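You operate a simulated robot arm through the tools that you are given. There is no shell and no other tool.

You run a simulated robot arm. Do the job below in one go: nothing can be reset, and whatever is moved stays where it is left.

TASK
Ready the mower: handle up, both knobs tight, green cover off onto the step.
Fine: swing the handle up before knobs and cover, fingers clear of the hinge; the grey plug cap is off and stays off. Drop and damage nothing, leave nothing switched on.

The check looks at the end state, three seconds after you hand in, the way a careful person would. Anything else that was tipped, shoved, dropped, spilled or broken makes it a failure. Lids that push on must go on centred and level and be pressed home; caps that screw on are set level and turned clockwise until they are tight.

THE ROBOT
A 7-joint arm with a fingered hand, fixed in place. Base frame: the origin is at the foot of the arm, x ahead of it, y to its left, z up. Lengths are in mm, angles in degrees, forces in N, time in s.
With the tool pointing down near the work surface it reaches from about 100 to 600 mm from the base axis. Its first joint turns from -143.0 to 143.0 degrees. Payload 3 kg.
The tool frame sits at the grasp point between the pads (the TCP): z along the fingers, y along the line on which they close. The tips reach 26 mm beyond it. The gripper opens to 148 mm. The gripper's body begins 73 mm behind the TCP. The gripper is a hand of 3 fingers: y runs from the thumb to the fingers, the wrist lies at [0, 0, -229] in the tool frame, and closing takes about 1.5 s.
Orientation is that of the tool frame in the base frame, as [roll, pitch, yaw] about the fixed x, y, z axes, in that order (R = Rz(yaw) Ry(pitch) Rx(roll)). With the fingers straight down and closing along the base's y, the tool's x points along the base's -x, its y along +y and its z along -z.

THE INTERFACE
- The arm moves only by the tool send_rows. Its argument "series" is a list of rows, each an object of numbers (a shift or turn left out is 0, a gripper value left out holds the last): "tx", "ty", "tz": the shift along the tool's x, y, z in mm; "ax", "ay", "az": the turn, a rotation vector about the tool's x, y, z in degrees. In form: [{"tx": .., "ty": .., "tz": .., "ax": .., "ay": .., "az": ..}, ...]. A call has 1 to 20 rows; each row is the pose to reach, as a shift and turn from the pose commanded when the call began, along the tool's axes at that moment. "fingers" is the finger opening in mm, from 0 to 148, set as the call begins (left out, the last holds). Rows are played at 5 a second. More than 50 mm and 8.6 degrees between two rows, or a gripper value outside its range, and nothing of the call is played. Where a pose cannot be reached the arm comes as near as it can. A force on the tool above 40 N (or 10 N above the force at the start of the call, whichever is more), or a blocked arm, ends the call early, and 0.2 s more pass. The fingers move at their own pace (about 153 mm/s each) and stop on an object; they squeeze with about 24 N. The grip force told is the motor's: it shows also when the fingers shut on nothing. Time passes only in rows, and 0.2 s behind the last, so rows that repeat a pose let the fingers close. The reply holds the time, the measured pose of the TCP, the force on the tool along the base axes, the opening and the grip force, in the units named above and with some noise, with the torque about the TCP (base axes, N m) and any sound that the robot's microphone picked up.
- Cameras (640 x 400 px; columns grow to the right, rows downward): "scene" is fixed at [399.7, 499.9, 1233.8]; the picture's right is [-0.50, -0.86, 0.00], its down [-0.78, 0.45, -0.44] and it looks along [0.38, -0.22, -0.90] (base axes); focal length 214 px, centre (320, 200). "wrist" rides on the gripper at [68, -39, -90] in the tool frame; the picture's right is [0.50, 0.87, 0.00], its down [-0.66, 0.38, -0.65] and it looks along [-0.57, 0.33, 0.76] (tool axes); focal length 222 px, centre (320, 200). There is no depth. A picture from a camera that has moved, and an enlarged one, comes with that camera's place and axes in the base frame and with its lens.
- capture(camera): a new picture of that camera. The clock stands still meanwhile.
- raise_lower(by): slides the trunk up (or, below 0, down) by that many mm; the arm rides with it, the base frame stays. It gives what a move gives, with no picture.
- hand_shape(shape): the hand has 3 fingers and takes this shape, open, in about a second: jaw (thumb against the fingers, like two jaws); tri (thumb and two fingers); tip (a fingertip pinch); poke (one finger out to press); point (the index stretched); flat (the hand flat); cup (the hand cupped); fist (a fist). The gripper value then closes the fingers along that shape, each until it touches; the sizes above hold for jaw. It gives what a move gives, with no picture.
- enlarge(camera, box): a new picture of the part [left, top, right, bottom] of that camera's present view, enlarged. The clock stands still meanwhile.
- sign_off(): hands the job in; it is judged then, once.

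Places have to be worked out from the pictures, the camera data and where the tool is seen. Open the gripper and draw the arm clear of the work before you hand the job in, unless the task says otherwise.

The tools are called after "Emit:" as a command line: name --argument value ..., lists and objects as JSON in quotes. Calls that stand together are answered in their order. send_rows: Moves the arm, as the interface text tells. Its arguments: {"type":"object","properties":{"series":{"type":"array"},"fingers":{"type":"number"}},"required":["series"]} The other tools are called the same way: raise_lower (by) slides the trunk up or down; hand_shape (shape) gives the hand a shape; capture (camera) takes a picture; enlarge (camera, box) takes an enlarged picture of a part of a camera's view; sign_off () hands the job in.

At the start:

```text
time: 0.0
eef_pos: [894.7, -131.0, 1004.7]
tcp_rot: [180.0, 0.0, 180.0]
wrist_force: [-0.2, 0.8, -0.5]
moment: [0.02, 0.04, -0.02]
gripper_width: 147.9
gripper_force: 0.0
shape: jaw
trunk travel left (down, up): [-625.0, 265.0]
```

scene: 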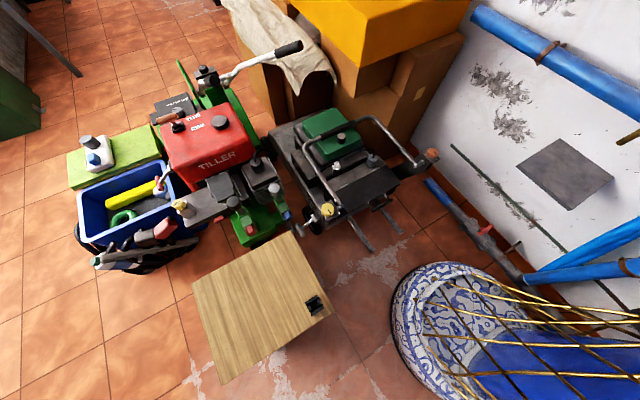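
wrist: 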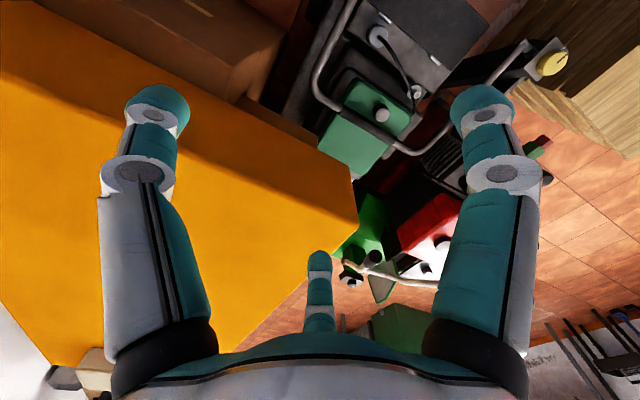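

I start by looking closer at the mower (green cover, folded grey handle, knobs) and its surroundings; nothing is moved yet.

Emit:
enlarge --camera "scene" --box '[250, 80, 450, 260]'

Emit:
enlarge --camera "scene" --box '[150, 30, 310, 260]'

Emit:
enlarge --camera "wrist" --box '[290, 0, 590, 200]'

```text
2.22 times, centred on (350, 170) of scene
camera zoom: at [399.7, 499.9, 1233.8], right [-0.5, -0.86, 0.0], down [-0.78, 0.45, -0.44], along [0.38, -0.22, -0.9], focal length 477 px, centre (253, 267)
```

zoom: 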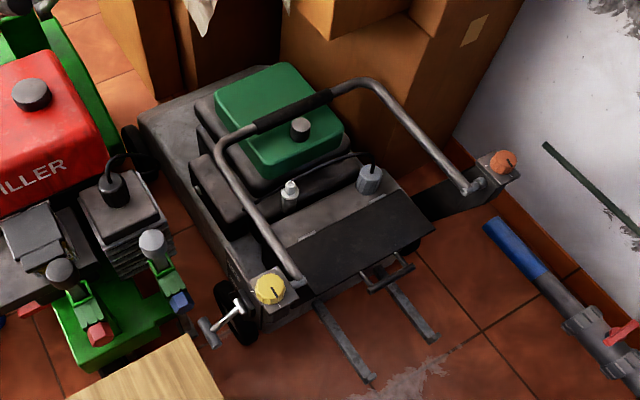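

```text
1.74 times, centred on (230, 145) of scene
camera zoom: at [399.7, 499.9, 1233.8], right [-0.5, -0.86, 0.0], down [-0.78, 0.45, -0.44], along [0.38, -0.22, -0.9], focal length 373 px, centre (476, 296)
```

zoom: 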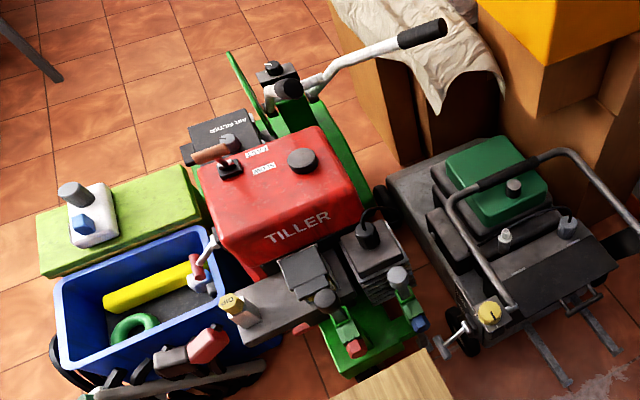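

```text
2.00 times, centred on (440, 100) of wrist
camera zoom: at [828.2, -169.4, 1094.9], right [-0.5, 0.87, 0.0], down [0.66, 0.38, 0.65], along [0.57, 0.33, -0.76], focal length 444 px, centre (80, 400)
```

zoom: 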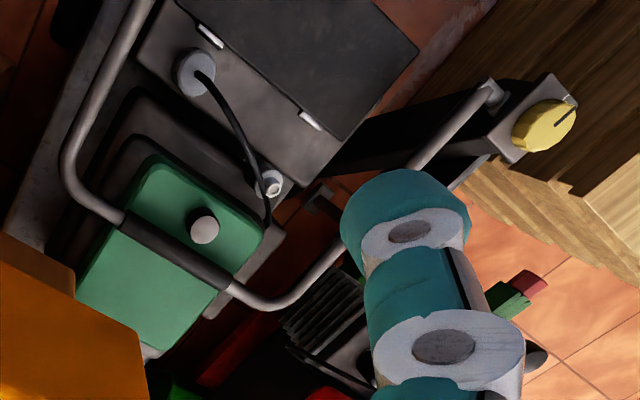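

The handle's U lies folded forward over the engine with its grip near (980, 77, 485). The yellow knob is near (653, 321, 520) and the orange one near (655, -183, 520). I draw the hand back at height for a better wrist view of the mower.

Emit:
send_rows --series '[{"tx": 45}, {"tx": 90}, {"tx": 135, "ty": 10, "tz": 10}, {"tx": 180, "ty": 20, "tz": 20}, {"tx": 225, "ty": 30, "tz": 30}, {"tx": 270, "ty": 30, "tz": 40}, {"tx": 300, "ty": 30, "tz": 50}]'

Emit:
capture --camera "wrist"

```text
time: 1.6
eef_pos: [768.5, -73.9, 861.1]
tcp_rot: [-179.9, -0.4, -179.9]
wrist_force: [0.7, 0.1, -0.1]
moment: [-0.02, 0.01, 0.02]
gripper_width: 148.1
gripper_force: 0.1
shape: jaw
out of reach, approached as far as the arm can: row 2, 3, 4, 5, 6, 7
trunk travel left (down, up): [-625.0, 265.0]
```

```text
taken
camera wrist: at [702.8, -112.3, 952.7], right [-0.5, 0.87, 0.0], down [0.66, 0.38, 0.65], along [0.56, 0.33, -0.76], focal length 222 px, centre (320, 200)
```

wrist: 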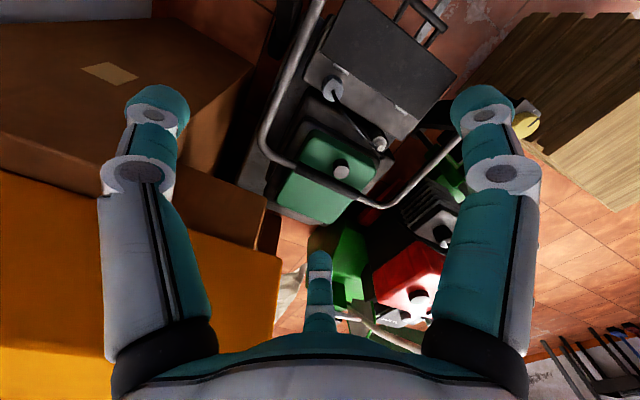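

The arm couldn't come nearer than (768, -74, 861) at that height, so I check with the scene camera how the arm stands now and look closer at the wrist picture.

Emit:
capture --camera "scene"

Emit:
enlarge --camera "wrist" --box '[230, 0, 470, 220]'

Emit:
enlarge --camera "wrist" --box '[440, 0, 640, 180]'

```text
taken
```

scene: 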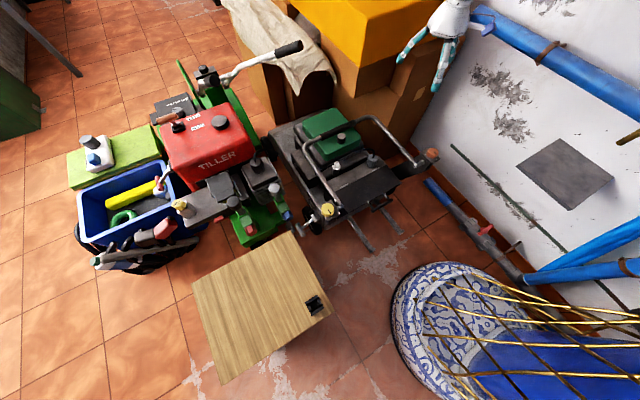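

```text
1.82 times, centred on (350, 110) of wrist
camera zoom: at [702.8, -112.3, 952.7], right [-0.5, 0.87, 0.0], down [0.66, 0.38, 0.65], along [0.56, 0.33, -0.76], focal length 404 px, centre (266, 364)
```

zoom: 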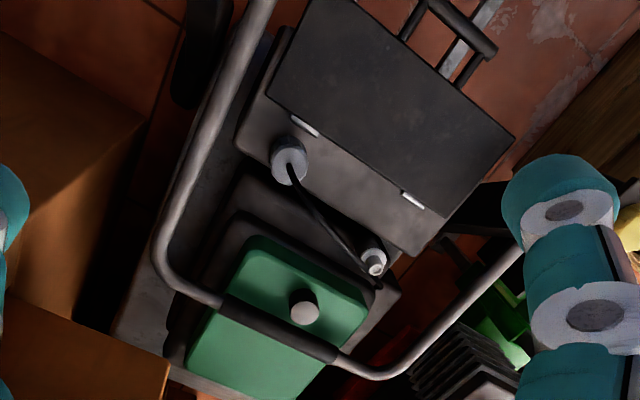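

```text
2.22 times, centred on (540, 90) of wrist
camera zoom: at [702.8, -112.3, 952.7], right [-0.5, 0.87, 0.0], down [0.66, 0.38, 0.65], along [0.56, 0.33, -0.76], focal length 494 px, centre (-169, 444)
```

zoom: 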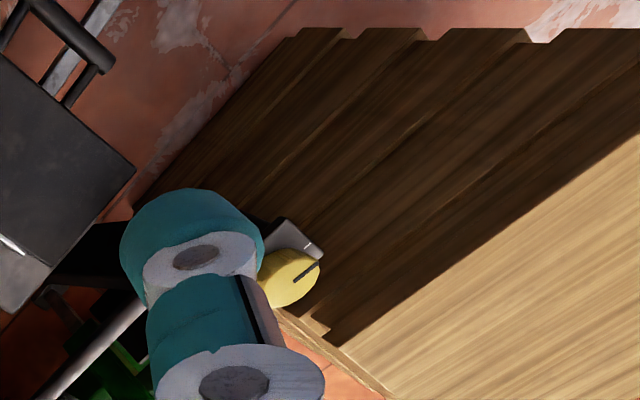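

The hand is seen at the top of the scene picture with everything below untouched. The arm seems limited by wrist bend when the wrist is high relative to the shoulder, so I raise the trunk and then work downward from there.

Emit:
raise_lower --by 200

```text
time: 3.8
eef_pos: [769.0, -72.8, 1061.8]
tcp_rot: [-179.9, -0.5, 180.0]
wrist_force: [0.7, 0.5, 0.1]
moment: [0.02, -0.03, -0.01]
gripper_width: 147.7
gripper_force: 0.0
shape: jaw
trunk travel left (down, up): [-825.0, 65.0]
```

Trunk is up 200; hand at (769, -73, 1062). I send a small move back and down to see how the commanded pose relates to the measured one.

Emit:
send_rows --series '[{"tx": 0, "tz": 30}, {"tx": 0, "tz": 60}]'

```text
time: 4.4
eef_pos: [770.3, -73.9, 1000.1]
tcp_rot: [-179.9, -0.6, 180.0]
wrist_force: [-0.5, 0.1, -0.5]
moment: [0.02, 0.03, 0.02]
gripper_width: 147.7
gripper_force: 0.0
shape: jaw
trunk travel left (down, up): [-825.0, 65.0]
```

The commanded pose follows the measured one. I now move back and down toward (600, -100, 850) in small steps.

Emit:
send_rows --series '[{"tx": 20, "tz": 35}, {"tx": 40, "tz": 70}, {"tx": 60, "tz": 105}, {"tx": 95, "tz": 130}, {"tx": 130, "ty": -10, "tz": 150}, {"tx": 170, "ty": -26, "tz": 150}]'

Emit:
capture --camera "wrist"

```text
time: 5.8
eef_pos: [608.4, -97.0, 837.5]
tcp_rot: [-179.8, -0.7, -179.9]
wrist_force: [0.7, 0.2, -0.4]
moment: [0.03, -0.04, -0.01]
gripper_width: 147.9
gripper_force: 0.0
shape: jaw
out of reach, approached as far as the arm can: row 6
trunk travel left (down, up): [-825.0, 65.0]
```

```text
taken
camera wrist: at [543.6, -135.5, 930.1], right [-0.5, 0.87, 0.0], down [0.66, 0.38, 0.65], along [0.56, 0.33, -0.76], focal length 222 px, centre (320, 200)
```

wrist: 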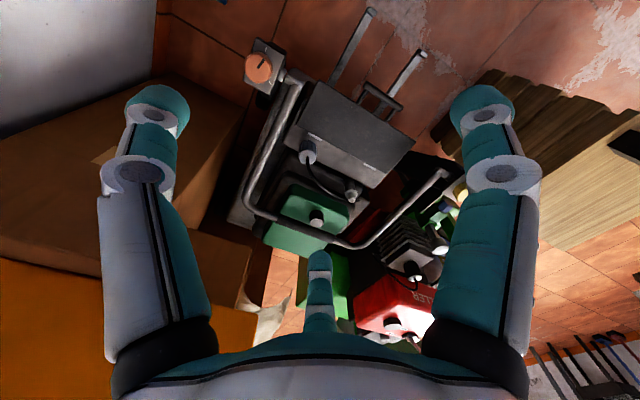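

Good view now: the orange knob computes to about (657, -187, 510). I enlarge its bracket, the hinges and the deck.

Emit:
enlarge --camera "wrist" --box '[225, 20, 345, 120]'

Emit:
enlarge --camera "wrist" --box '[230, 60, 470, 260]'

Emit:
enlarge --camera "scene" --box '[295, 180, 375, 250]'

Emit:
enlarge --camera "scene" --box '[370, 130, 450, 200]'

```text
4.00 times, centred on (285, 70) of wrist
camera zoom: at [543.6, -135.5, 930.1], right [-0.5, 0.87, 0.0], down [0.66, 0.38, 0.65], along [0.56, 0.33, -0.76], focal length 888 px, centre (460, 720)
```

zoom: 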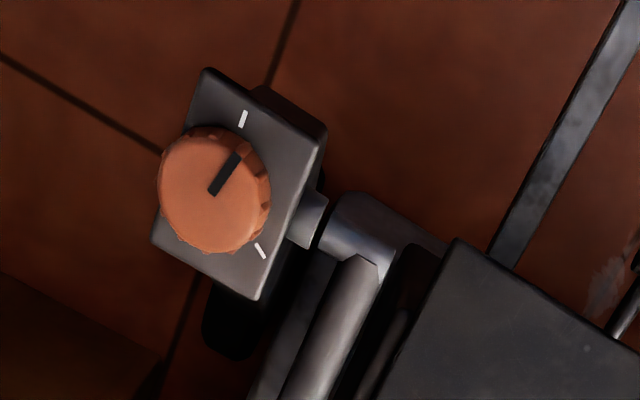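

```text
2.00 times, centred on (350, 160) of wrist
camera zoom: at [543.6, -135.5, 930.1], right [-0.5, 0.87, 0.0], down [0.66, 0.38, 0.65], along [0.56, 0.33, -0.76], focal length 444 px, centre (260, 280)
```

zoom: 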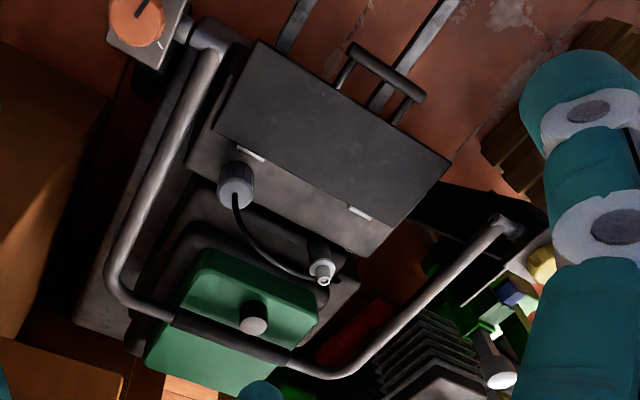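

```text
5.71 times, centred on (335, 215) of scene
camera zoom: at [399.7, 499.9, 1233.8], right [-0.5, -0.86, 0.0], down [-0.78, 0.45, -0.44], along [0.38, -0.22, -0.9], focal length 1226 px, centre (234, 114)
```

zoom: 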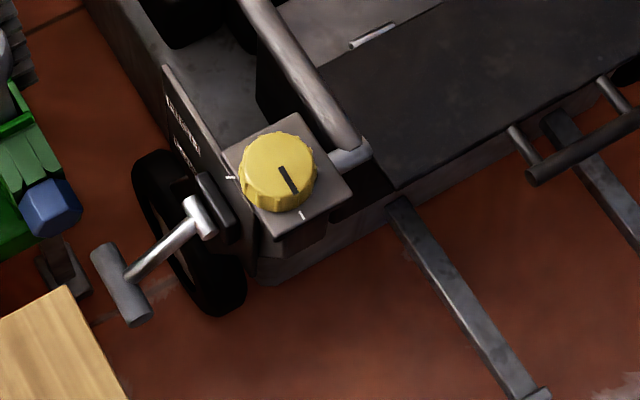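

```text
5.71 times, centred on (410, 165) of scene
camera zoom: at [399.7, 499.9, 1233.8], right [-0.5, -0.86, 0.0], down [-0.78, 0.45, -0.44], along [0.38, -0.22, -0.9], focal length 1226 px, centre (-194, 400)
```

zoom: 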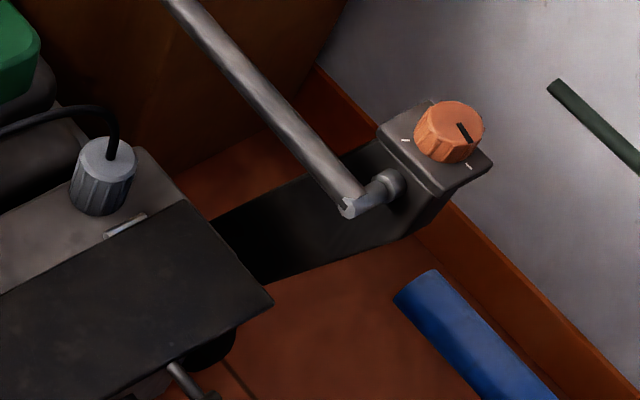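

The plates carry two white marks per knob: both pointers now stand at the mark facing the robot (-x), and clockwise leads to the other mark toward +x/+y. I look at how the hand itself is shaped and check the grip bar region.

Emit:
capture --camera "scene"

Emit:
enlarge --camera "scene" --box '[380, 0, 520, 120]'

```text
taken
```

scene: 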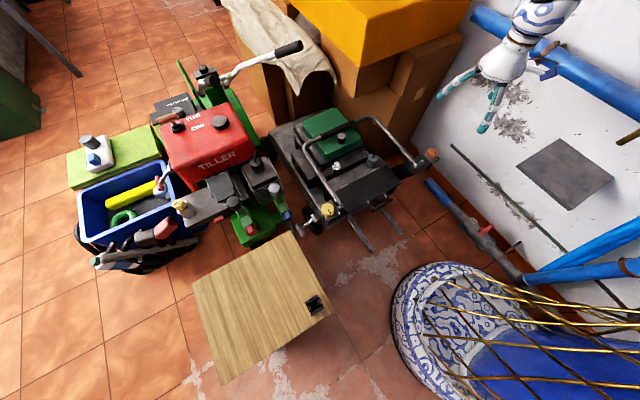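

```text
3.33 times, centred on (450, 60) of scene
camera zoom: at [399.7, 499.9, 1233.8], right [-0.5, -0.86, 0.0], down [-0.78, 0.45, -0.44], along [0.38, -0.22, -0.9], focal length 715 px, centre (-113, 667)
```

zoom: 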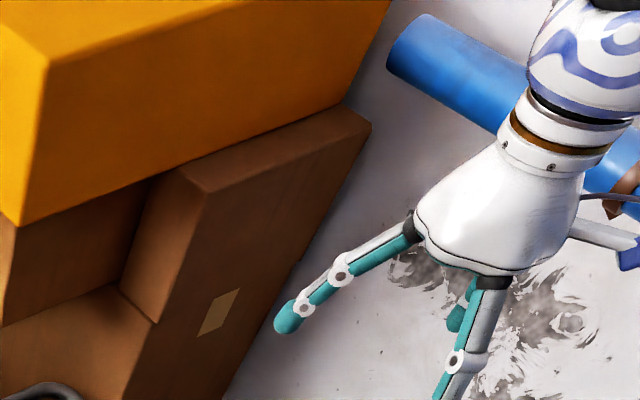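

Step top works out at z≈510, spanning x 364–645, y 470–818. Now I zoom on the green cover to find its extents and its knob.

Emit:
enlarge --camera "wrist" --box '[245, 150, 375, 270]'

Emit:
enlarge --camera "scene" --box '[280, 95, 400, 185]'

```text
3.33 times, centred on (310, 210) of wrist
camera zoom: at [543.6, -135.5, 930.1], right [-0.5, 0.87, 0.0], down [0.66, 0.38, 0.65], along [0.56, 0.33, -0.76], focal length 740 px, centre (353, 167)
```

zoom: 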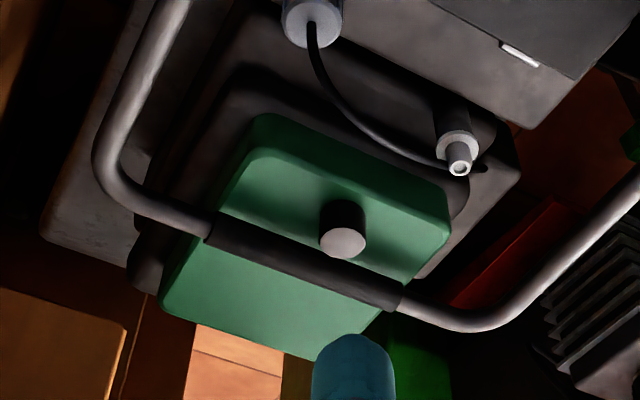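

```text
4.44 times, centred on (340, 140) of scene
camera zoom: at [399.7, 499.9, 1233.8], right [-0.5, -0.86, 0.0], down [-0.78, 0.45, -0.44], along [0.38, -0.22, -0.9], focal length 953 px, centre (231, 467)
```

zoom: 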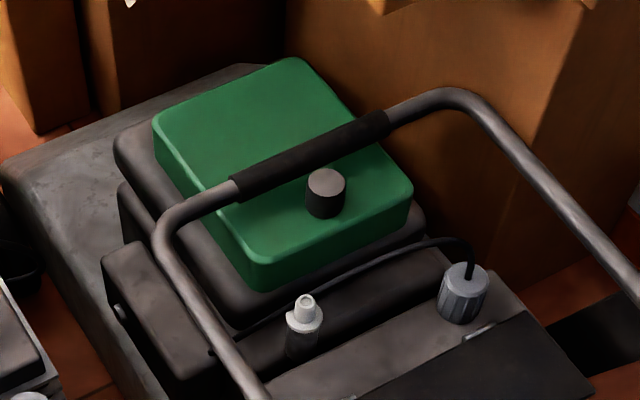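

The grip bar is at about (983, 70, 498) spanning y −20..159, cover top z≈461 with its knob at (934, 83). A yellow box corner stands at about (1023, 10, 730–840), so I'll grip the bar at y≈128, left of the cover knob. I turn the hand 90° and move above it.

Emit:
send_rows --series '[{"tx": -24, "ty": 19, "tz": 7, "az": 7.5}, {"tx": -48, "ty": 38, "tz": 14, "az": 15}, {"tx": -73, "ty": 56, "tz": 21, "az": 22.5}, {"tx": -97, "ty": 75, "tz": 28, "az": 30}, {"tx": -121, "ty": 94, "tz": 36, "az": 37.5}, {"tx": -146, "ty": 113, "tz": 43, "az": 45}, {"tx": -170, "ty": 131, "tz": 50, "az": 52.5}, {"tx": -194, "ty": 150, "tz": 58, "az": 60}, {"tx": -218, "ty": 169, "tz": 65, "az": 67.5}, {"tx": -243, "ty": 187, "tz": 72, "az": 75}, {"tx": -267, "ty": 206, "tz": 80, "az": 82.5}, {"tx": -292, "ty": 225, "tz": 87, "az": 90}]'

Emit:
capture --camera "scene"

Emit:
capture --camera "wrist"

```text
time: 8.6
eef_pos: [747.7, 85.0, 836.0]
tcp_rot: [-178.8, 0.4, 100.3]
wrist_force: [0.4, 0.1, -0.4]
moment: [0.04, 0.03, 0.03]
gripper_width: 148.0
gripper_force: 0.0
shape: jaw
out of reach, approached as far as the arm can: row 7, 8, 9, 10, 11, 12
trunk travel left (down, up): [-825.0, 65.0]
stopped in row 12: the arm was blocked; the commanded pose is now the measured one
```

```text
taken
```

scene: 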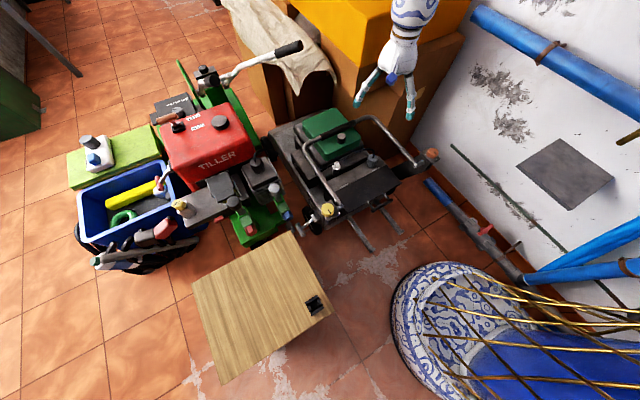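

```text
taken
camera wrist: at [700.3, 145.9, 926.9], right [0.76, 0.65, -0.02], down [0.5, -0.57, 0.65], along [0.41, -0.51, -0.76], focal length 222 px, centre (320, 200)
```

wrist: 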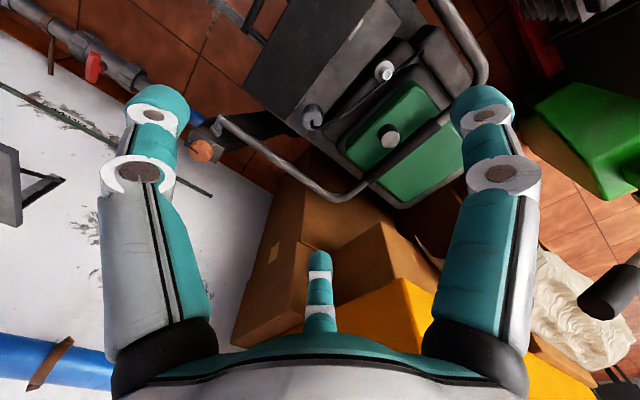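

The move stalled near yaw 100° without any contact force (nothing touches the hand in the pictures), so it looks like a joint limit. I try going forward and down from here holding this orientation.

Emit:
send_rows --series '[{"ty": 25, "tz": 22}, {"ty": 50, "tz": 44}, {"ty": 75, "tz": 66}, {"ty": 100, "tz": 88}]'

```text
time: 9.6
eef_pos: [755.9, 87.3, 829.2]
tcp_rot: [-179.0, 0.4, 100.2]
wrist_force: [0.9, 0.4, 0.0]
moment: [0.0, 0.0, -0.03]
gripper_width: 148.0
gripper_force: 0.0
shape: jaw
out of reach, approached as far as the arm can: row 1, 2, 3, 4
trunk travel left (down, up): [-825.0, 65.0]
```

Going forward is out of reach too at this trunk height. I look at the arm in the scene picture to understand its posture.

Emit:
enlarge --camera "scene" --box '[340, 0, 480, 120]'

```text
3.33 times, centred on (410, 60) of scene
camera zoom: at [399.7, 499.9, 1233.8], right [-0.5, -0.86, 0.0], down [-0.78, 0.45, -0.44], along [0.38, -0.22, -0.9], focal length 715 px, centre (20, 667)
```

zoom: 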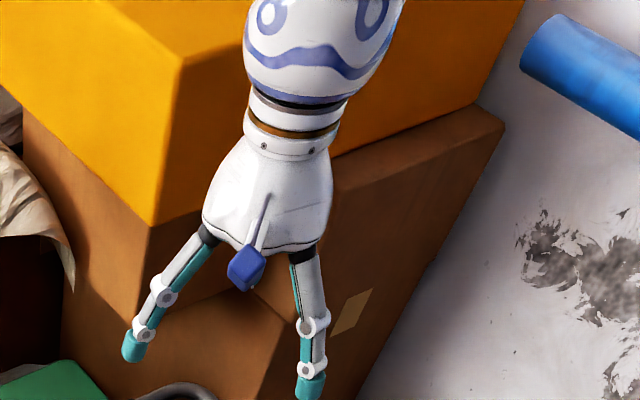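

I lower the trunk by 150 (hand to z≈680, well above everything at 520 and below) to see how reach forward changes.

Emit:
raise_lower --by -150

Emit:
send_rows --series '[{"ty": 25}, {"ty": 50}, {"ty": 75}, {"ty": 100}]'

```text
time: 11.3
eef_pos: [756.5, 86.5, 678.2]
tcp_rot: [-179.0, 0.5, 100.3]
wrist_force: [-1.1, -0.2, 0.8]
moment: [0.01, -0.02, 0.0]
gripper_width: 147.9
gripper_force: 0.0
shape: jaw
trunk travel left (down, up): [-675.0, 215.0]
```

```text
time: 12.3
eef_pos: [771.0, 90.0, 714.0]
tcp_rot: [-178.9, 0.5, 100.1]
wrist_force: [-0.1, 0.2, 0.1]
moment: [0.02, -0.01, 0.01]
gripper_width: 148.4
gripper_force: 0.1
shape: jaw
out of reach, approached as far as the arm can: row 1, 2, 3, 4
trunk travel left (down, up): [-675.0, 215.0]
```

The boundary suggests the shoulder stands high and the reach is nearly used up here. I test whether more x is available at another y (toward −100) at this height, still far above the mower.

Emit:
send_rows --series '[{"tx": -40, "ty": 0}, {"tx": -80, "ty": 0}, {"tx": -120, "ty": -2}, {"tx": -160, "ty": -4}, {"tx": -192, "ty": -4}, {"tx": -192, "ty": 30}, {"tx": -192, "ty": 60}, {"tx": -192, "ty": 90}]'

```text
time: 14.1
eef_pos: [843.7, -92.4, 741.3]
tcp_rot: [-178.8, 0.5, 100.3]
wrist_force: [-0.9, -1.0, 0.2]
moment: [0.02, -0.01, -0.02]
gripper_width: 148.3
gripper_force: 0.0
shape: jaw
out of reach, approached as far as the arm can: row 7, 8
trunk travel left (down, up): [-675.0, 215.0]
```

The data fit a shoulder at about (0, −277, 1217+trunk) with ~910 reach to the wrist, so I'll need a lower trunk and a forward-tilted hand for the bar. Before that I check the cardboard boxes next to the handle's right corner.

Emit:
enlarge --camera "scene" --box '[320, 40, 480, 160]'

Emit:
capture --camera "wrist"

```text
3.33 times, centred on (400, 100) of scene
camera zoom: at [399.7, 499.9, 1233.8], right [-0.5, -0.86, 0.0], down [-0.78, 0.45, -0.44], along [0.38, -0.22, -0.9], focal length 715 px, centre (53, 533)
```

zoom: 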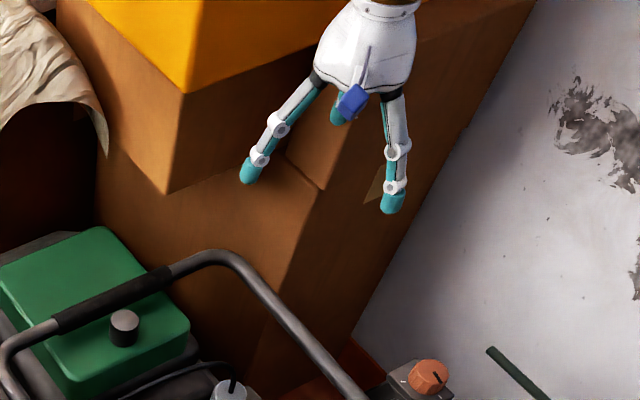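

```text
taken
camera wrist: at [795.7, -32.6, 833.0], right [0.76, 0.65, -0.02], down [0.5, -0.57, 0.65], along [0.41, -0.51, -0.76], focal length 222 px, centre (320, 200)
```

wrist: 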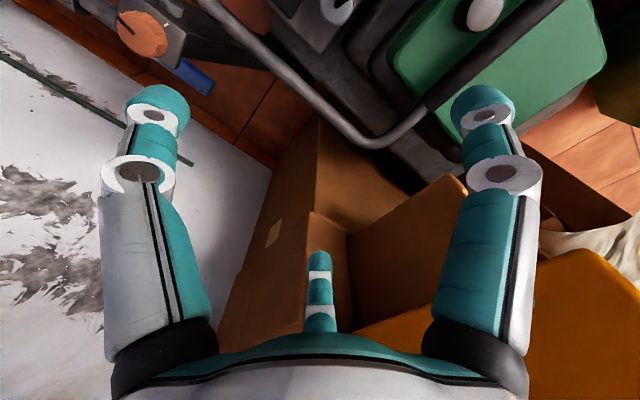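

The lower boxes are well away from the bar at bar height (box B with yellow on top starts above z≈600 at x≈1015). I now turn the hand to yaw 90, and rise slightly.

Emit:
send_rows --series '[{"az": 5.1, "ty": -15, "tz": -20}, {"az": 10.3, "ty": -30, "tz": -40}]' --fingers 80

Emit:
send_rows --series '[{"ax": -7.5, "tz": -10}, {"ax": -15, "tz": -20}, {"ax": -22.5, "tz": -30}, {"ax": -30, "tz": -40}, {"ax": -37.5, "tz": -50}, {"ax": -45, "tz": -60}]'

```text
time: 14.7
eef_pos: [816.3, -96.0, 783.0]
tcp_rot: [-179.2, 0.9, 90.1]
wrist_force: [0.3, -8.2, -0.2]
moment: [0.69, 0.12, 0.0]
gripper_width: 80.5
gripper_force: 0.1
shape: jaw
trunk travel left (down, up): [-675.0, 215.0]
```

```text
time: 16.3
eef_pos: [845.5, -116.8, 801.5]
tcp_rot: [139.2, -2.7, 79.1]
wrist_force: [-0.1, 0.7, -0.5]
moment: [-0.02, 0.0, 0.02]
gripper_width: 80.2
gripper_force: 0.0
shape: jaw
out of reach, approached as far as the arm can: row 4, 5, 6
trunk travel left (down, up): [-675.0, 215.0]
stopped in row 6: the arm was blocked; the commanded pose is now the measured one
```

The tilt came to about 41° but with the yaw pushed to 79°, i.e. a joint limit again. I check with both cameras that nothing is touching.

Emit:
capture --camera "scene"

Emit:
capture --camera "wrist"

```text
taken
```

scene: 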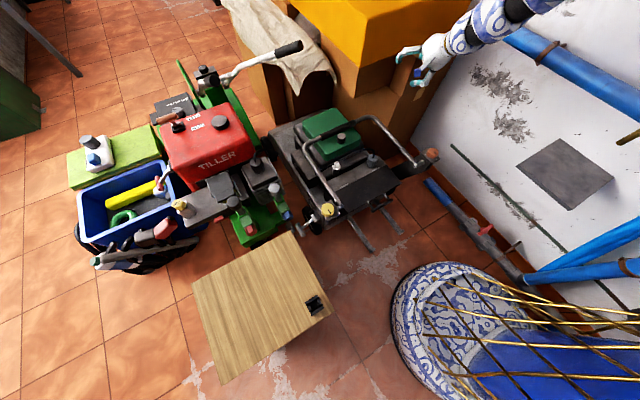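

```text
taken
camera wrist: at [772.6, -34.8, 848.2], right [0.73, 0.34, 0.59], down [-0.27, -0.65, 0.71], along [0.62, -0.68, -0.39], focal length 222 px, centre (320, 200)
```

wrist: 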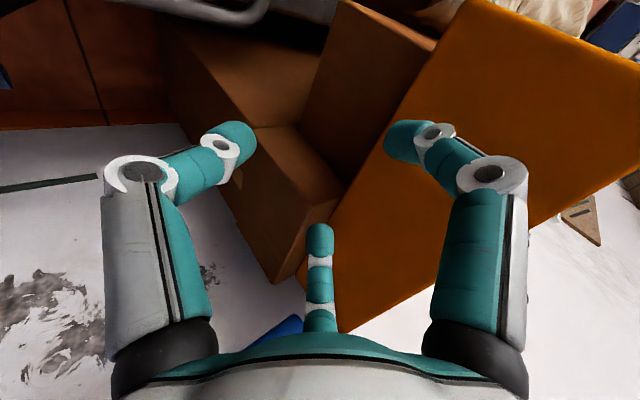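

Nothing touches; the forearm comes in from the right. I'll try the opposite hand roll (thumb on the far side) by rotating about the tool axis the other way.

Emit:
send_rows --series '[{"az": -8}, {"az": -16}, {"az": -24}, {"az": -32}, {"az": -40}, {"az": -48}, {"az": -56}, {"az": -64}, {"az": -72}, {"az": -80}, {"az": -88}, {"az": -96}, {"az": -104}, {"az": -112}, {"az": -120}, {"az": -128}, {"az": -136}, {"az": -144}, {"az": -152}, {"az": -160}]'

```text
time: 20.5
eef_pos: [846.3, -115.2, 801.2]
tcp_rot: [-141.8, 15.4, -116.5]
wrist_force: [0.1, 0.2, 0.2]
moment: [0.04, 0.02, 0.02]
gripper_width: 80.1
gripper_force: 0.0
shape: jaw
trunk travel left (down, up): [-675.0, 215.0]
```

That roll works freely. Now I align the hand (tilted 45° forward-down, closing direction across the bar) while raising it, so that the trunk can then be lowered.

Emit:
send_rows --series '[{"tx": -16.6, "ty": -16.4, "tz": -22.4, "ax": 0.4, "ay": -0.8, "az": -3.7}, {"tx": -33.2, "ty": -32.8, "tz": -44.8, "ax": 0.8, "ay": -1.5, "az": -7.4}, {"tx": -49.7, "ty": -49.1, "tz": -67.1, "ax": 1.2, "ay": -2.3, "az": -11.1}, {"tx": -66.3, "ty": -65.5, "tz": -89.5, "ax": 1.5, "ay": -3.1, "az": -14.8}, {"tx": -82.9, "ty": -81.9, "tz": -111.9, "ax": 1.9, "ay": -3.9, "az": -18.6}, {"tx": -99.5, "ty": -98.3, "tz": -134.3, "ax": 2.3, "ay": -4.6, "az": -22.3}, {"tx": -116, "ty": -114.6, "tz": -156.6, "ax": 2.7, "ay": -5.4, "az": -26}, {"tx": -132.6, "ty": -131, "tz": -179, "ax": 3.1, "ay": -6.2, "az": -29.7}]'

```text
time: 22.3
eef_pos: [941.8, -33.9, 963.5]
tcp_rot: [-134.9, 0.1, -90.1]
wrist_force: [-0.1, 0.2, -0.4]
moment: [0.0, -0.01, -0.01]
gripper_width: 80.1
gripper_force: 0.1
shape: jaw
out of reach, approached as far as the arm can: row 1, 2, 3, 4, 5, 6, 7, 8
trunk travel left (down, up): [-675.0, 215.0]
```

Orientation is now exact (yaw −90, 45° forward tilt) though the arm prefers staying farther out and lower. I probe the inner limit at lower wrist height over the open middle of the mower, staying above z≈600.

Emit:
send_rows --series '[{"tx": -4, "ty": 38, "tz": 10}, {"tx": -9, "ty": 77, "tz": 20}, {"tx": -13, "ty": 115, "tz": 30}, {"tx": -17, "ty": 153, "tz": 40}, {"tx": -22, "ty": 192, "tz": 50}, {"tx": -26, "ty": 230, "tz": 60}, {"tx": -30, "ty": 268, "tz": 70}, {"tx": -35, "ty": 307, "tz": 80}, {"tx": -39, "ty": 345, "tz": 90}]'

```text
time: 24.3
eef_pos: [762.7, 9.5, 655.3]
tcp_rot: [-134.9, 0.0, -90.3]
wrist_force: [0.6, -1.1, -0.1]
moment: [0.03, 0.01, 0.01]
gripper_width: 80.4
gripper_force: 0.0
shape: jaw
trunk travel left (down, up): [-675.0, 215.0]
```

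Reached without trouble. I probe further back toward the robot at the same height.

Emit:
send_rows --series '[{"ty": 21, "tz": -21}, {"ty": 42, "tz": -42}, {"ty": 64, "tz": -64}, {"ty": 85, "tz": -85}, {"ty": 106, "tz": -106}, {"ty": 141, "tz": -141}, {"ty": 170, "tz": -170}]'

```text
time: 25.9
eef_pos: [655.1, 24.0, 655.6]
tcp_rot: [-134.9, 0.0, -90.1]
wrist_force: [0.2, 0.4, 0.3]
moment: [-0.02, -0.02, -0.01]
gripper_width: 80.4
gripper_force: 0.1
shape: jaw
out of reach, approached as far as the arm can: row 4, 5, 6, 7
trunk travel left (down, up): [-675.0, 215.0]
```

The inner limit there is ~730 mm from the shoulder. I take a wrist picture here, which should show the left side (yellow knob, lever, bar) from a new angle.

Emit:
capture --camera "wrist"

Emit:
capture --camera "scene"

```text
taken
camera wrist: at [619.1, -43.8, 747.8], right [-0.61, -0.5, -0.61], down [-0.73, 0.66, 0.19], along [0.31, 0.57, -0.77], focal length 222 px, centre (320, 200)
```

wrist: 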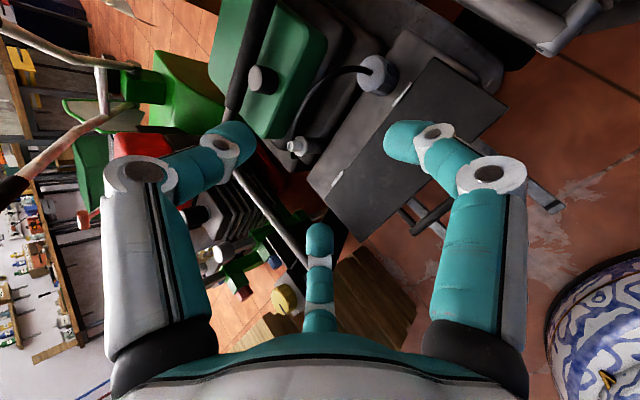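

```text
taken
```

scene: 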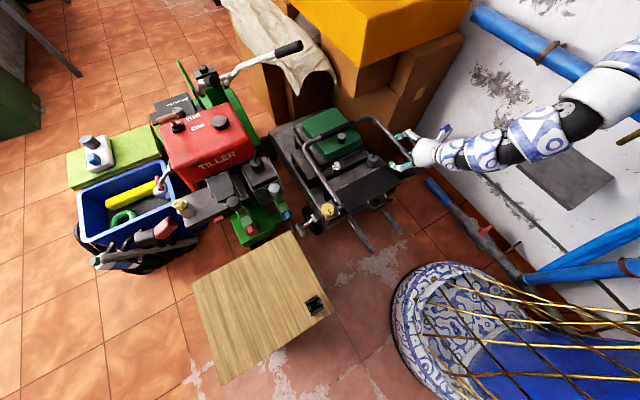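

The arm's elbow sits out to the right, clear of everything. I now bring the hand forward and up to about (930, 20, 930), ready for lowering the trunk.

Emit:
send_rows --series '[{"ty": -43}, {"ty": -86}, {"ty": -130}, {"ty": -173}, {"ty": -216}, {"ty": -259}, {"ty": -303}, {"ty": -346}, {"ty": -389}]' --fingers 60

Emit:
capture --camera "scene"

Emit:
capture --camera "wrist"

```text
time: 27.9
eef_pos: [927.2, 21.6, 932.2]
tcp_rot: [-134.8, 0.0, -90.1]
wrist_force: [0.0, 0.0, 0.5]
moment: [0.0, -0.01, 0.02]
gripper_width: 60.4
gripper_force: 0.0
shape: jaw
out of reach, approached as far as the arm can: row 1, 2, 3, 4, 5, 6, 7
trunk travel left (down, up): [-675.0, 215.0]
```

```text
taken
```

scene: 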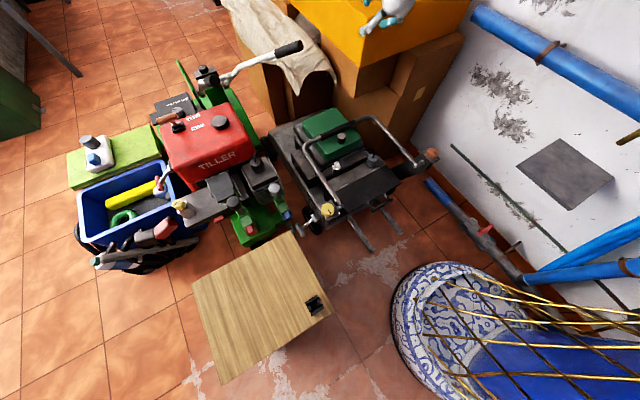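

```text
taken
camera wrist: at [891.9, -46.2, 1024.4], right [-0.61, -0.5, -0.61], down [-0.73, 0.66, 0.19], along [0.31, 0.57, -0.77], focal length 222 px, centre (320, 200)
```

wrist: 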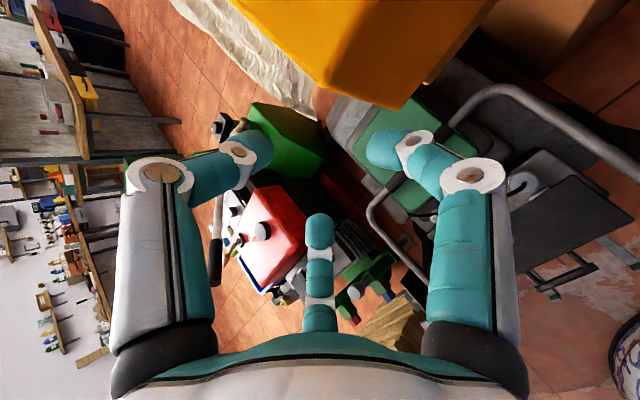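

Hand at (927, 22, 932); the yellow box corner is around (1020, 0), so I shift to y≈55 for clearance and then lower the trunk in parts.

Emit:
send_rows --series '[{"tx": -17}, {"tx": -34}]'

Emit:
raise_lower --by -190

Emit:
capture --camera "scene"

```text
time: 28.5
eef_pos: [925.4, 55.6, 933.3]
tcp_rot: [-135.0, -0.1, -90.1]
wrist_force: [-0.5, -0.1, 0.1]
moment: [0.01, -0.02, 0.02]
gripper_width: 60.3
gripper_force: 0.0
shape: jaw
trunk travel left (down, up): [-675.0, 215.0]
```

```text
time: 30.6
eef_pos: [926.6, 54.3, 743.3]
tcp_rot: [-134.8, 0.0, -90.2]
wrist_force: [0.2, -0.4, -0.2]
moment: [-0.02, 0.02, -0.02]
gripper_width: 60.0
gripper_force: 0.0
shape: jaw
trunk travel left (down, up): [-485.0, 405.0]
```

```text
taken
```

scene: 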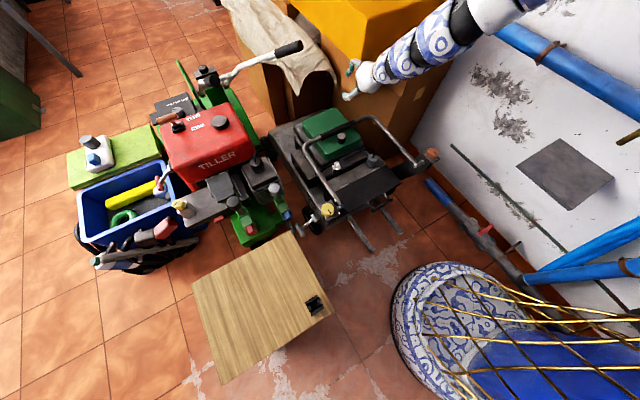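

Clear so far. I lower another 160 to bring the hand to about z≈583 and look from the wrist.

Emit:
raise_lower --by -160

Emit:
capture --camera "wrist"

Emit:
enlarge --camera "scene" --box '[280, 60, 440, 180]'

```text
time: 32.4
eef_pos: [927.4, 54.6, 583.4]
tcp_rot: [-134.9, 0.1, -90.1]
wrist_force: [-0.5, -1.0, -0.5]
moment: [0.0, -0.01, -0.02]
gripper_width: 60.2
gripper_force: 0.1
shape: jaw
trunk travel left (down, up): [-325.0, 565.0]
```

```text
taken
camera wrist: at [891.5, -12.4, 675.2], right [-0.61, -0.5, -0.61], down [-0.73, 0.66, 0.19], along [0.31, 0.57, -0.77], focal length 222 px, centre (320, 200)
```

wrist: 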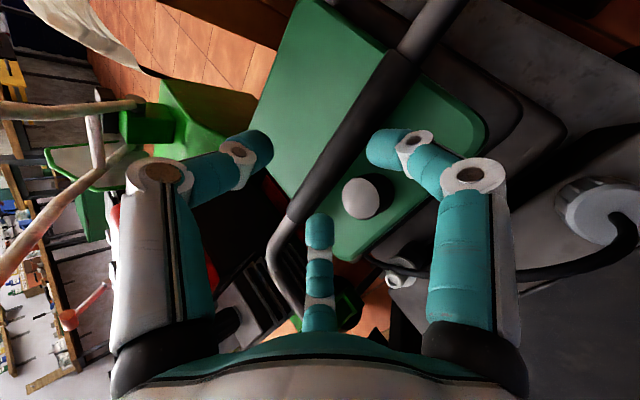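

```text
3.33 times, centred on (360, 120) of scene
camera zoom: at [399.7, 499.9, 1233.8], right [-0.5, -0.86, 0.0], down [-0.78, 0.45, -0.44], along [0.38, -0.22, -0.9], focal length 715 px, centre (187, 467)
```

zoom: 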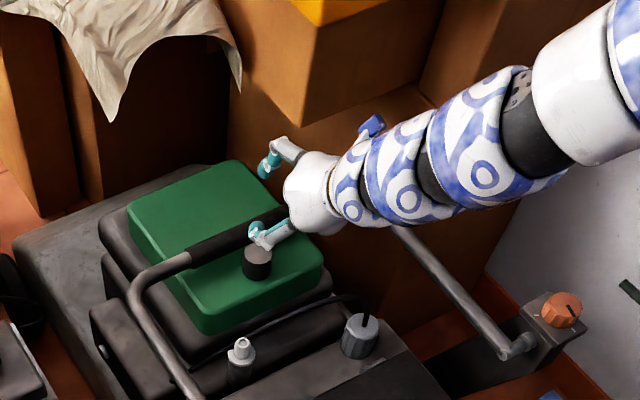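

Excellent view: bar confirmed at x≈983, z≈498 (grip y −19..164), cover knob near (930, 77, 506). I narrow the fingers and move to a pre-grasp point at y≈10, right of the knob, 80 mm back along the approach line.

Emit:
send_rows --series '[{"tx": 22, "ty": 13, "tz": 3}, {"tx": 44.6, "ty": 26, "tz": 7}, {"tx": 44.6, "ty": 26, "tz": 7}]' --fingers 46

Emit:
capture --camera "wrist"

Emit:
enlarge --camera "scene" --box '[310, 90, 410, 165]'

```text
time: 33.2
eef_pos: [914.1, 11.5, 559.7]
tcp_rot: [-134.9, 0.0, -90.2]
wrist_force: [-0.6, 0.0, -1.1]
moment: [0.0, 0.01, 0.01]
gripper_width: 46.4
gripper_force: 0.0
shape: jaw
trunk travel left (down, up): [-325.0, 565.0]
```

```text
taken
camera wrist: at [878.5, -56.6, 651.1], right [-0.61, -0.5, -0.61], down [-0.73, 0.66, 0.19], along [0.31, 0.57, -0.76], focal length 222 px, centre (320, 200)
```

wrist: 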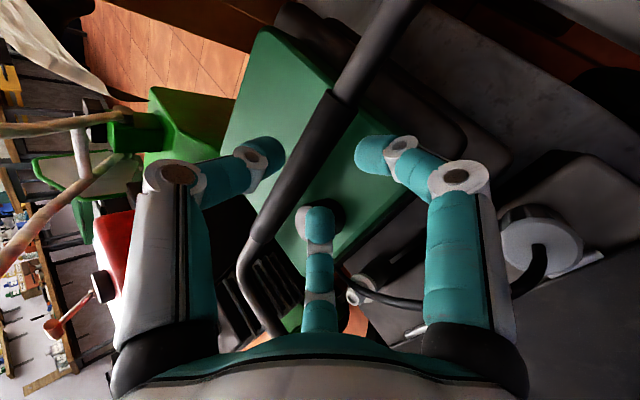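

```text
5.33 times, centred on (360, 128) of scene
camera zoom: at [399.7, 499.9, 1233.8], right [-0.5, -0.86, 0.0], down [-0.78, 0.45, -0.44], along [0.38, -0.22, -0.9], focal length 1144 px, centre (107, 587)
```

zoom: 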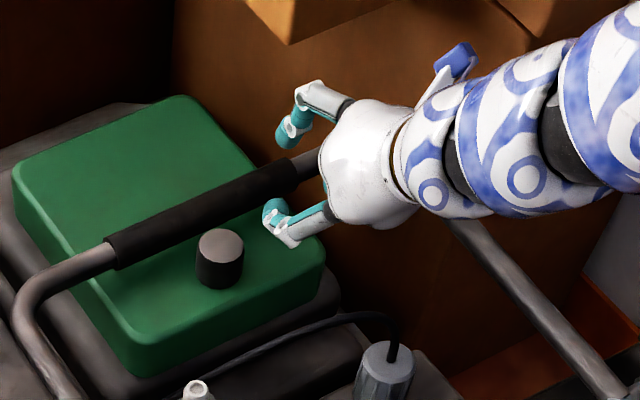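

The hand is aligned with the bar passing between thumb and fingers. I slide in along the tool axis, stopping to look at 50 mm.

Emit:
send_rows --series '[{"tz": 12}, {"tz": 25}, {"tz": 38}, {"tz": 50}]'

Emit:
capture --camera "wrist"

Emit:
enlarge --camera "scene" --box '[310, 90, 410, 165]'

```text
time: 34.2
eef_pos: [949.0, 11.2, 525.3]
tcp_rot: [-134.8, 0.0, -90.1]
wrist_force: [-0.4, -0.7, -0.4]
moment: [-0.02, 0.01, 0.01]
gripper_width: 46.4
gripper_force: 0.1
shape: jaw
trunk travel left (down, up): [-325.0, 565.0]
```

```text
taken
camera wrist: at [913.5, -56.6, 616.6], right [-0.61, -0.5, -0.61], down [-0.73, 0.66, 0.19], along [0.31, 0.57, -0.76], focal length 222 px, centre (320, 200)
```

wrist: 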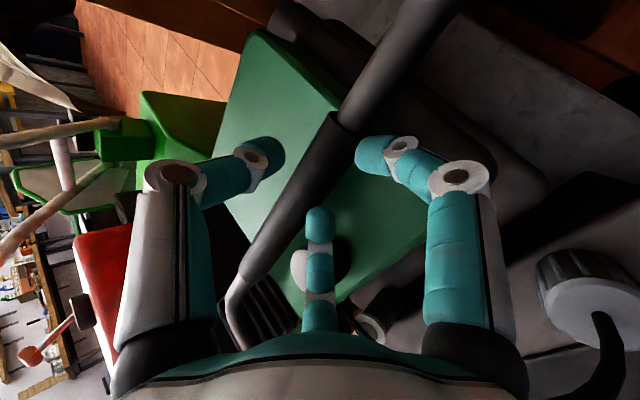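

```text
5.33 times, centred on (360, 128) of scene
camera zoom: at [399.7, 499.9, 1233.8], right [-0.5, -0.86, 0.0], down [-0.78, 0.45, -0.44], along [0.38, -0.22, -0.9], focal length 1144 px, centre (107, 587)
```

zoom: 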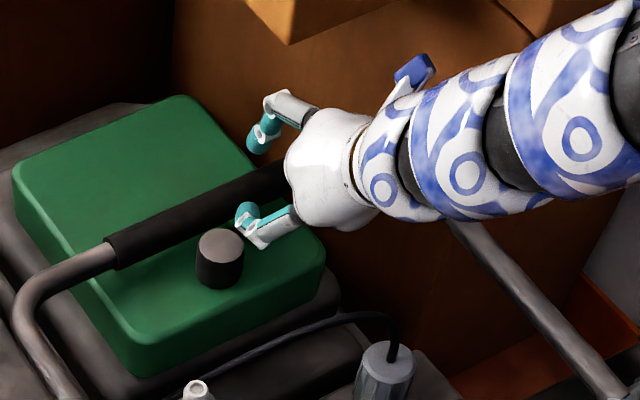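

The bar sits between the thumb and the two fingers, about 42 mm ahead along the tool axis. I advance 30 mm more, slowly, watching force.

Emit:
send_rows --series '[{"tz": 8}, {"tz": 16}, {"tz": 23}, {"tz": 30}]'

Emit:
capture --camera "wrist"

Emit:
enlarge --camera "scene" --box '[310, 90, 410, 165]'

```text
time: 35.3
eef_pos: [968.9, 11.5, 507.3]
tcp_rot: [-134.9, 0.1, -90.1]
wrist_force: [-34.6, -6.8, 17.8]
moment: [0.22, 0.95, 0.4]
gripper_width: 51.0
gripper_force: 0.2
shape: jaw
trunk travel left (down, up): [-325.0, 565.0]
stopped in row 4: the force on the tool passed its limit at 44 N (the readings are from after the stop); the commanded pose is now the measured one
```

```text
taken
camera wrist: at [932.1, -55.7, 597.7], right [-0.61, -0.5, -0.61], down [-0.73, 0.66, 0.19], along [0.31, 0.57, -0.76], focal length 222 px, centre (320, 200)
```

wrist: 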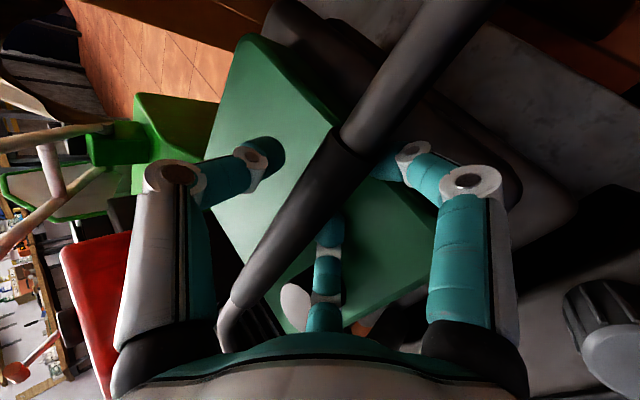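

```text
5.33 times, centred on (360, 128) of scene
camera zoom: at [399.7, 499.9, 1233.8], right [-0.5, -0.86, 0.0], down [-0.78, 0.45, -0.44], along [0.38, -0.22, -0.9], focal length 1144 px, centre (107, 587)
```

zoom: 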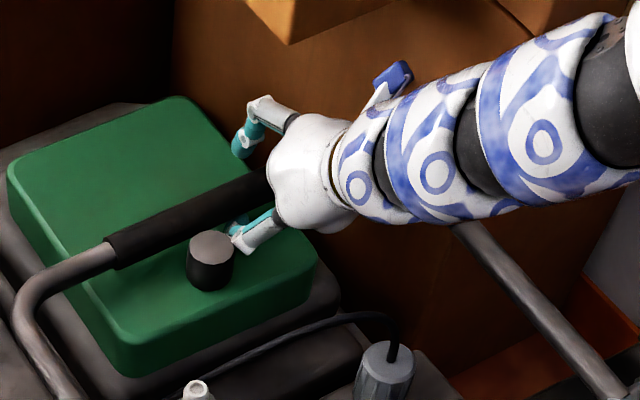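

The fingers met resistance (44 N) and the cover got nudged a few mm; the space between bar and cover is too tight here. I back out along the tool axis and will instead take the bare bar section to the right of the cover (y≈−52), where there is free space below.

Emit:
send_rows --series '[{"tz": -15}, {"tz": -35}, {"tz": -60}, {"tz": -80}]'

Emit:
capture --camera "wrist"

Emit:
enlarge --camera "scene" --box '[290, 90, 410, 180]'

```text
time: 36.3
eef_pos: [912.9, 13.1, 560.6]
tcp_rot: [-134.8, 0.0, -90.0]
wrist_force: [0.0, 0.6, -0.3]
moment: [-0.02, -0.04, 0.0]
gripper_width: 46.1
gripper_force: 0.1
shape: jaw
trunk travel left (down, up): [-325.0, 565.0]
```

```text
taken
camera wrist: at [877.8, -55.2, 653.2], right [-0.61, -0.5, -0.61], down [-0.73, 0.66, 0.19], along [0.31, 0.57, -0.76], focal length 222 px, centre (320, 200)
```

wrist: 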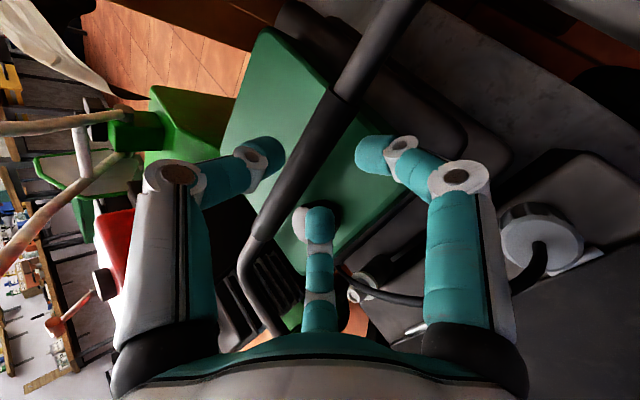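

```text
4.44 times, centred on (350, 135) of scene
camera zoom: at [399.7, 499.9, 1233.8], right [-0.5, -0.86, 0.0], down [-0.78, 0.45, -0.44], along [0.38, -0.22, -0.9], focal length 953 px, centre (187, 489)
```

zoom: 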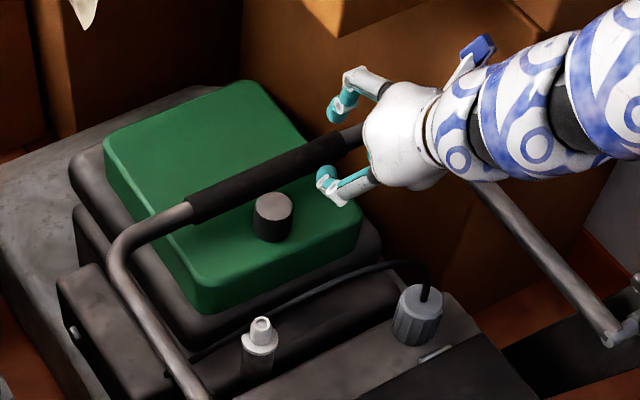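

The cover shifted only a few mm and remains seated. I move right to y≈−52 with 50 mm opening and approach the bare tube there.

Emit:
send_rows --series '[{"tx": 22, "tz": 1}, {"tx": 44, "tz": 3}, {"tx": 65, "tz": 4}, {"tx": 65, "tz": 4}]' --fingers 50

Emit:
send_rows --series '[{"tz": 15}, {"tz": 30}, {"tz": 45}]'

Emit:
capture --camera "wrist"

Emit:
enlarge --camera "scene" --box '[310, 90, 410, 165]'

```text
time: 37.3
eef_pos: [917.8, -53.0, 557.8]
tcp_rot: [-134.9, 0.1, -90.1]
wrist_force: [0.2, -0.2, -0.8]
moment: [0.02, 0.0, -0.01]
gripper_width: 49.6
gripper_force: 0.1
shape: jaw
trunk travel left (down, up): [-325.0, 565.0]
```

```text
time: 38.1
eef_pos: [947.8, -52.7, 525.5]
tcp_rot: [-135.0, 0.1, -90.2]
wrist_force: [0.0, -0.7, -0.5]
moment: [0.0, -0.01, 0.0]
gripper_width: 49.6
gripper_force: 0.1
shape: jaw
trunk travel left (down, up): [-325.0, 565.0]
```

```text
taken
camera wrist: at [912.3, -120.5, 617.4], right [-0.61, -0.5, -0.61], down [-0.73, 0.66, 0.2], along [0.31, 0.57, -0.76], focal length 222 px, centre (320, 200)
```

wrist: 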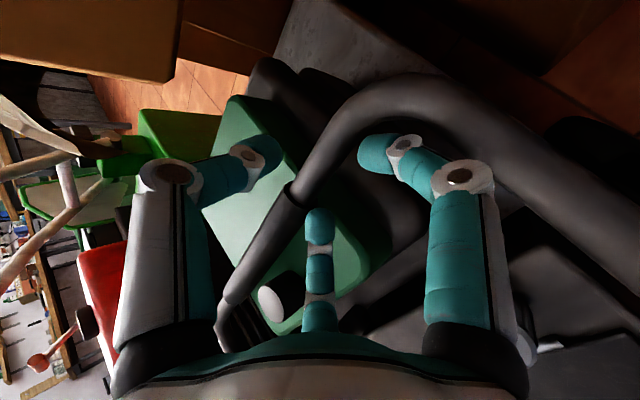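

```text
5.33 times, centred on (360, 128) of scene
camera zoom: at [399.7, 499.9, 1233.8], right [-0.5, -0.86, 0.0], down [-0.78, 0.45, -0.44], along [0.38, -0.22, -0.9], focal length 1144 px, centre (107, 587)
```

zoom: 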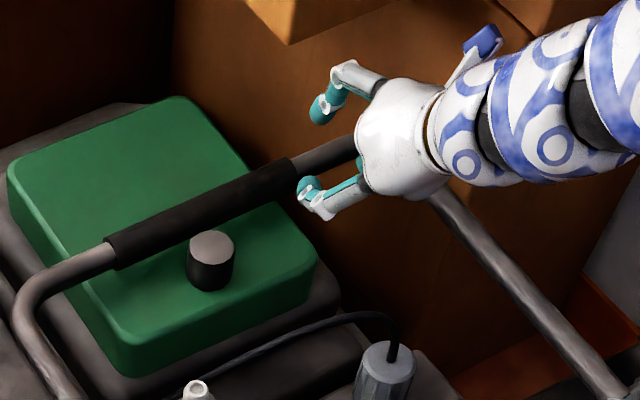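

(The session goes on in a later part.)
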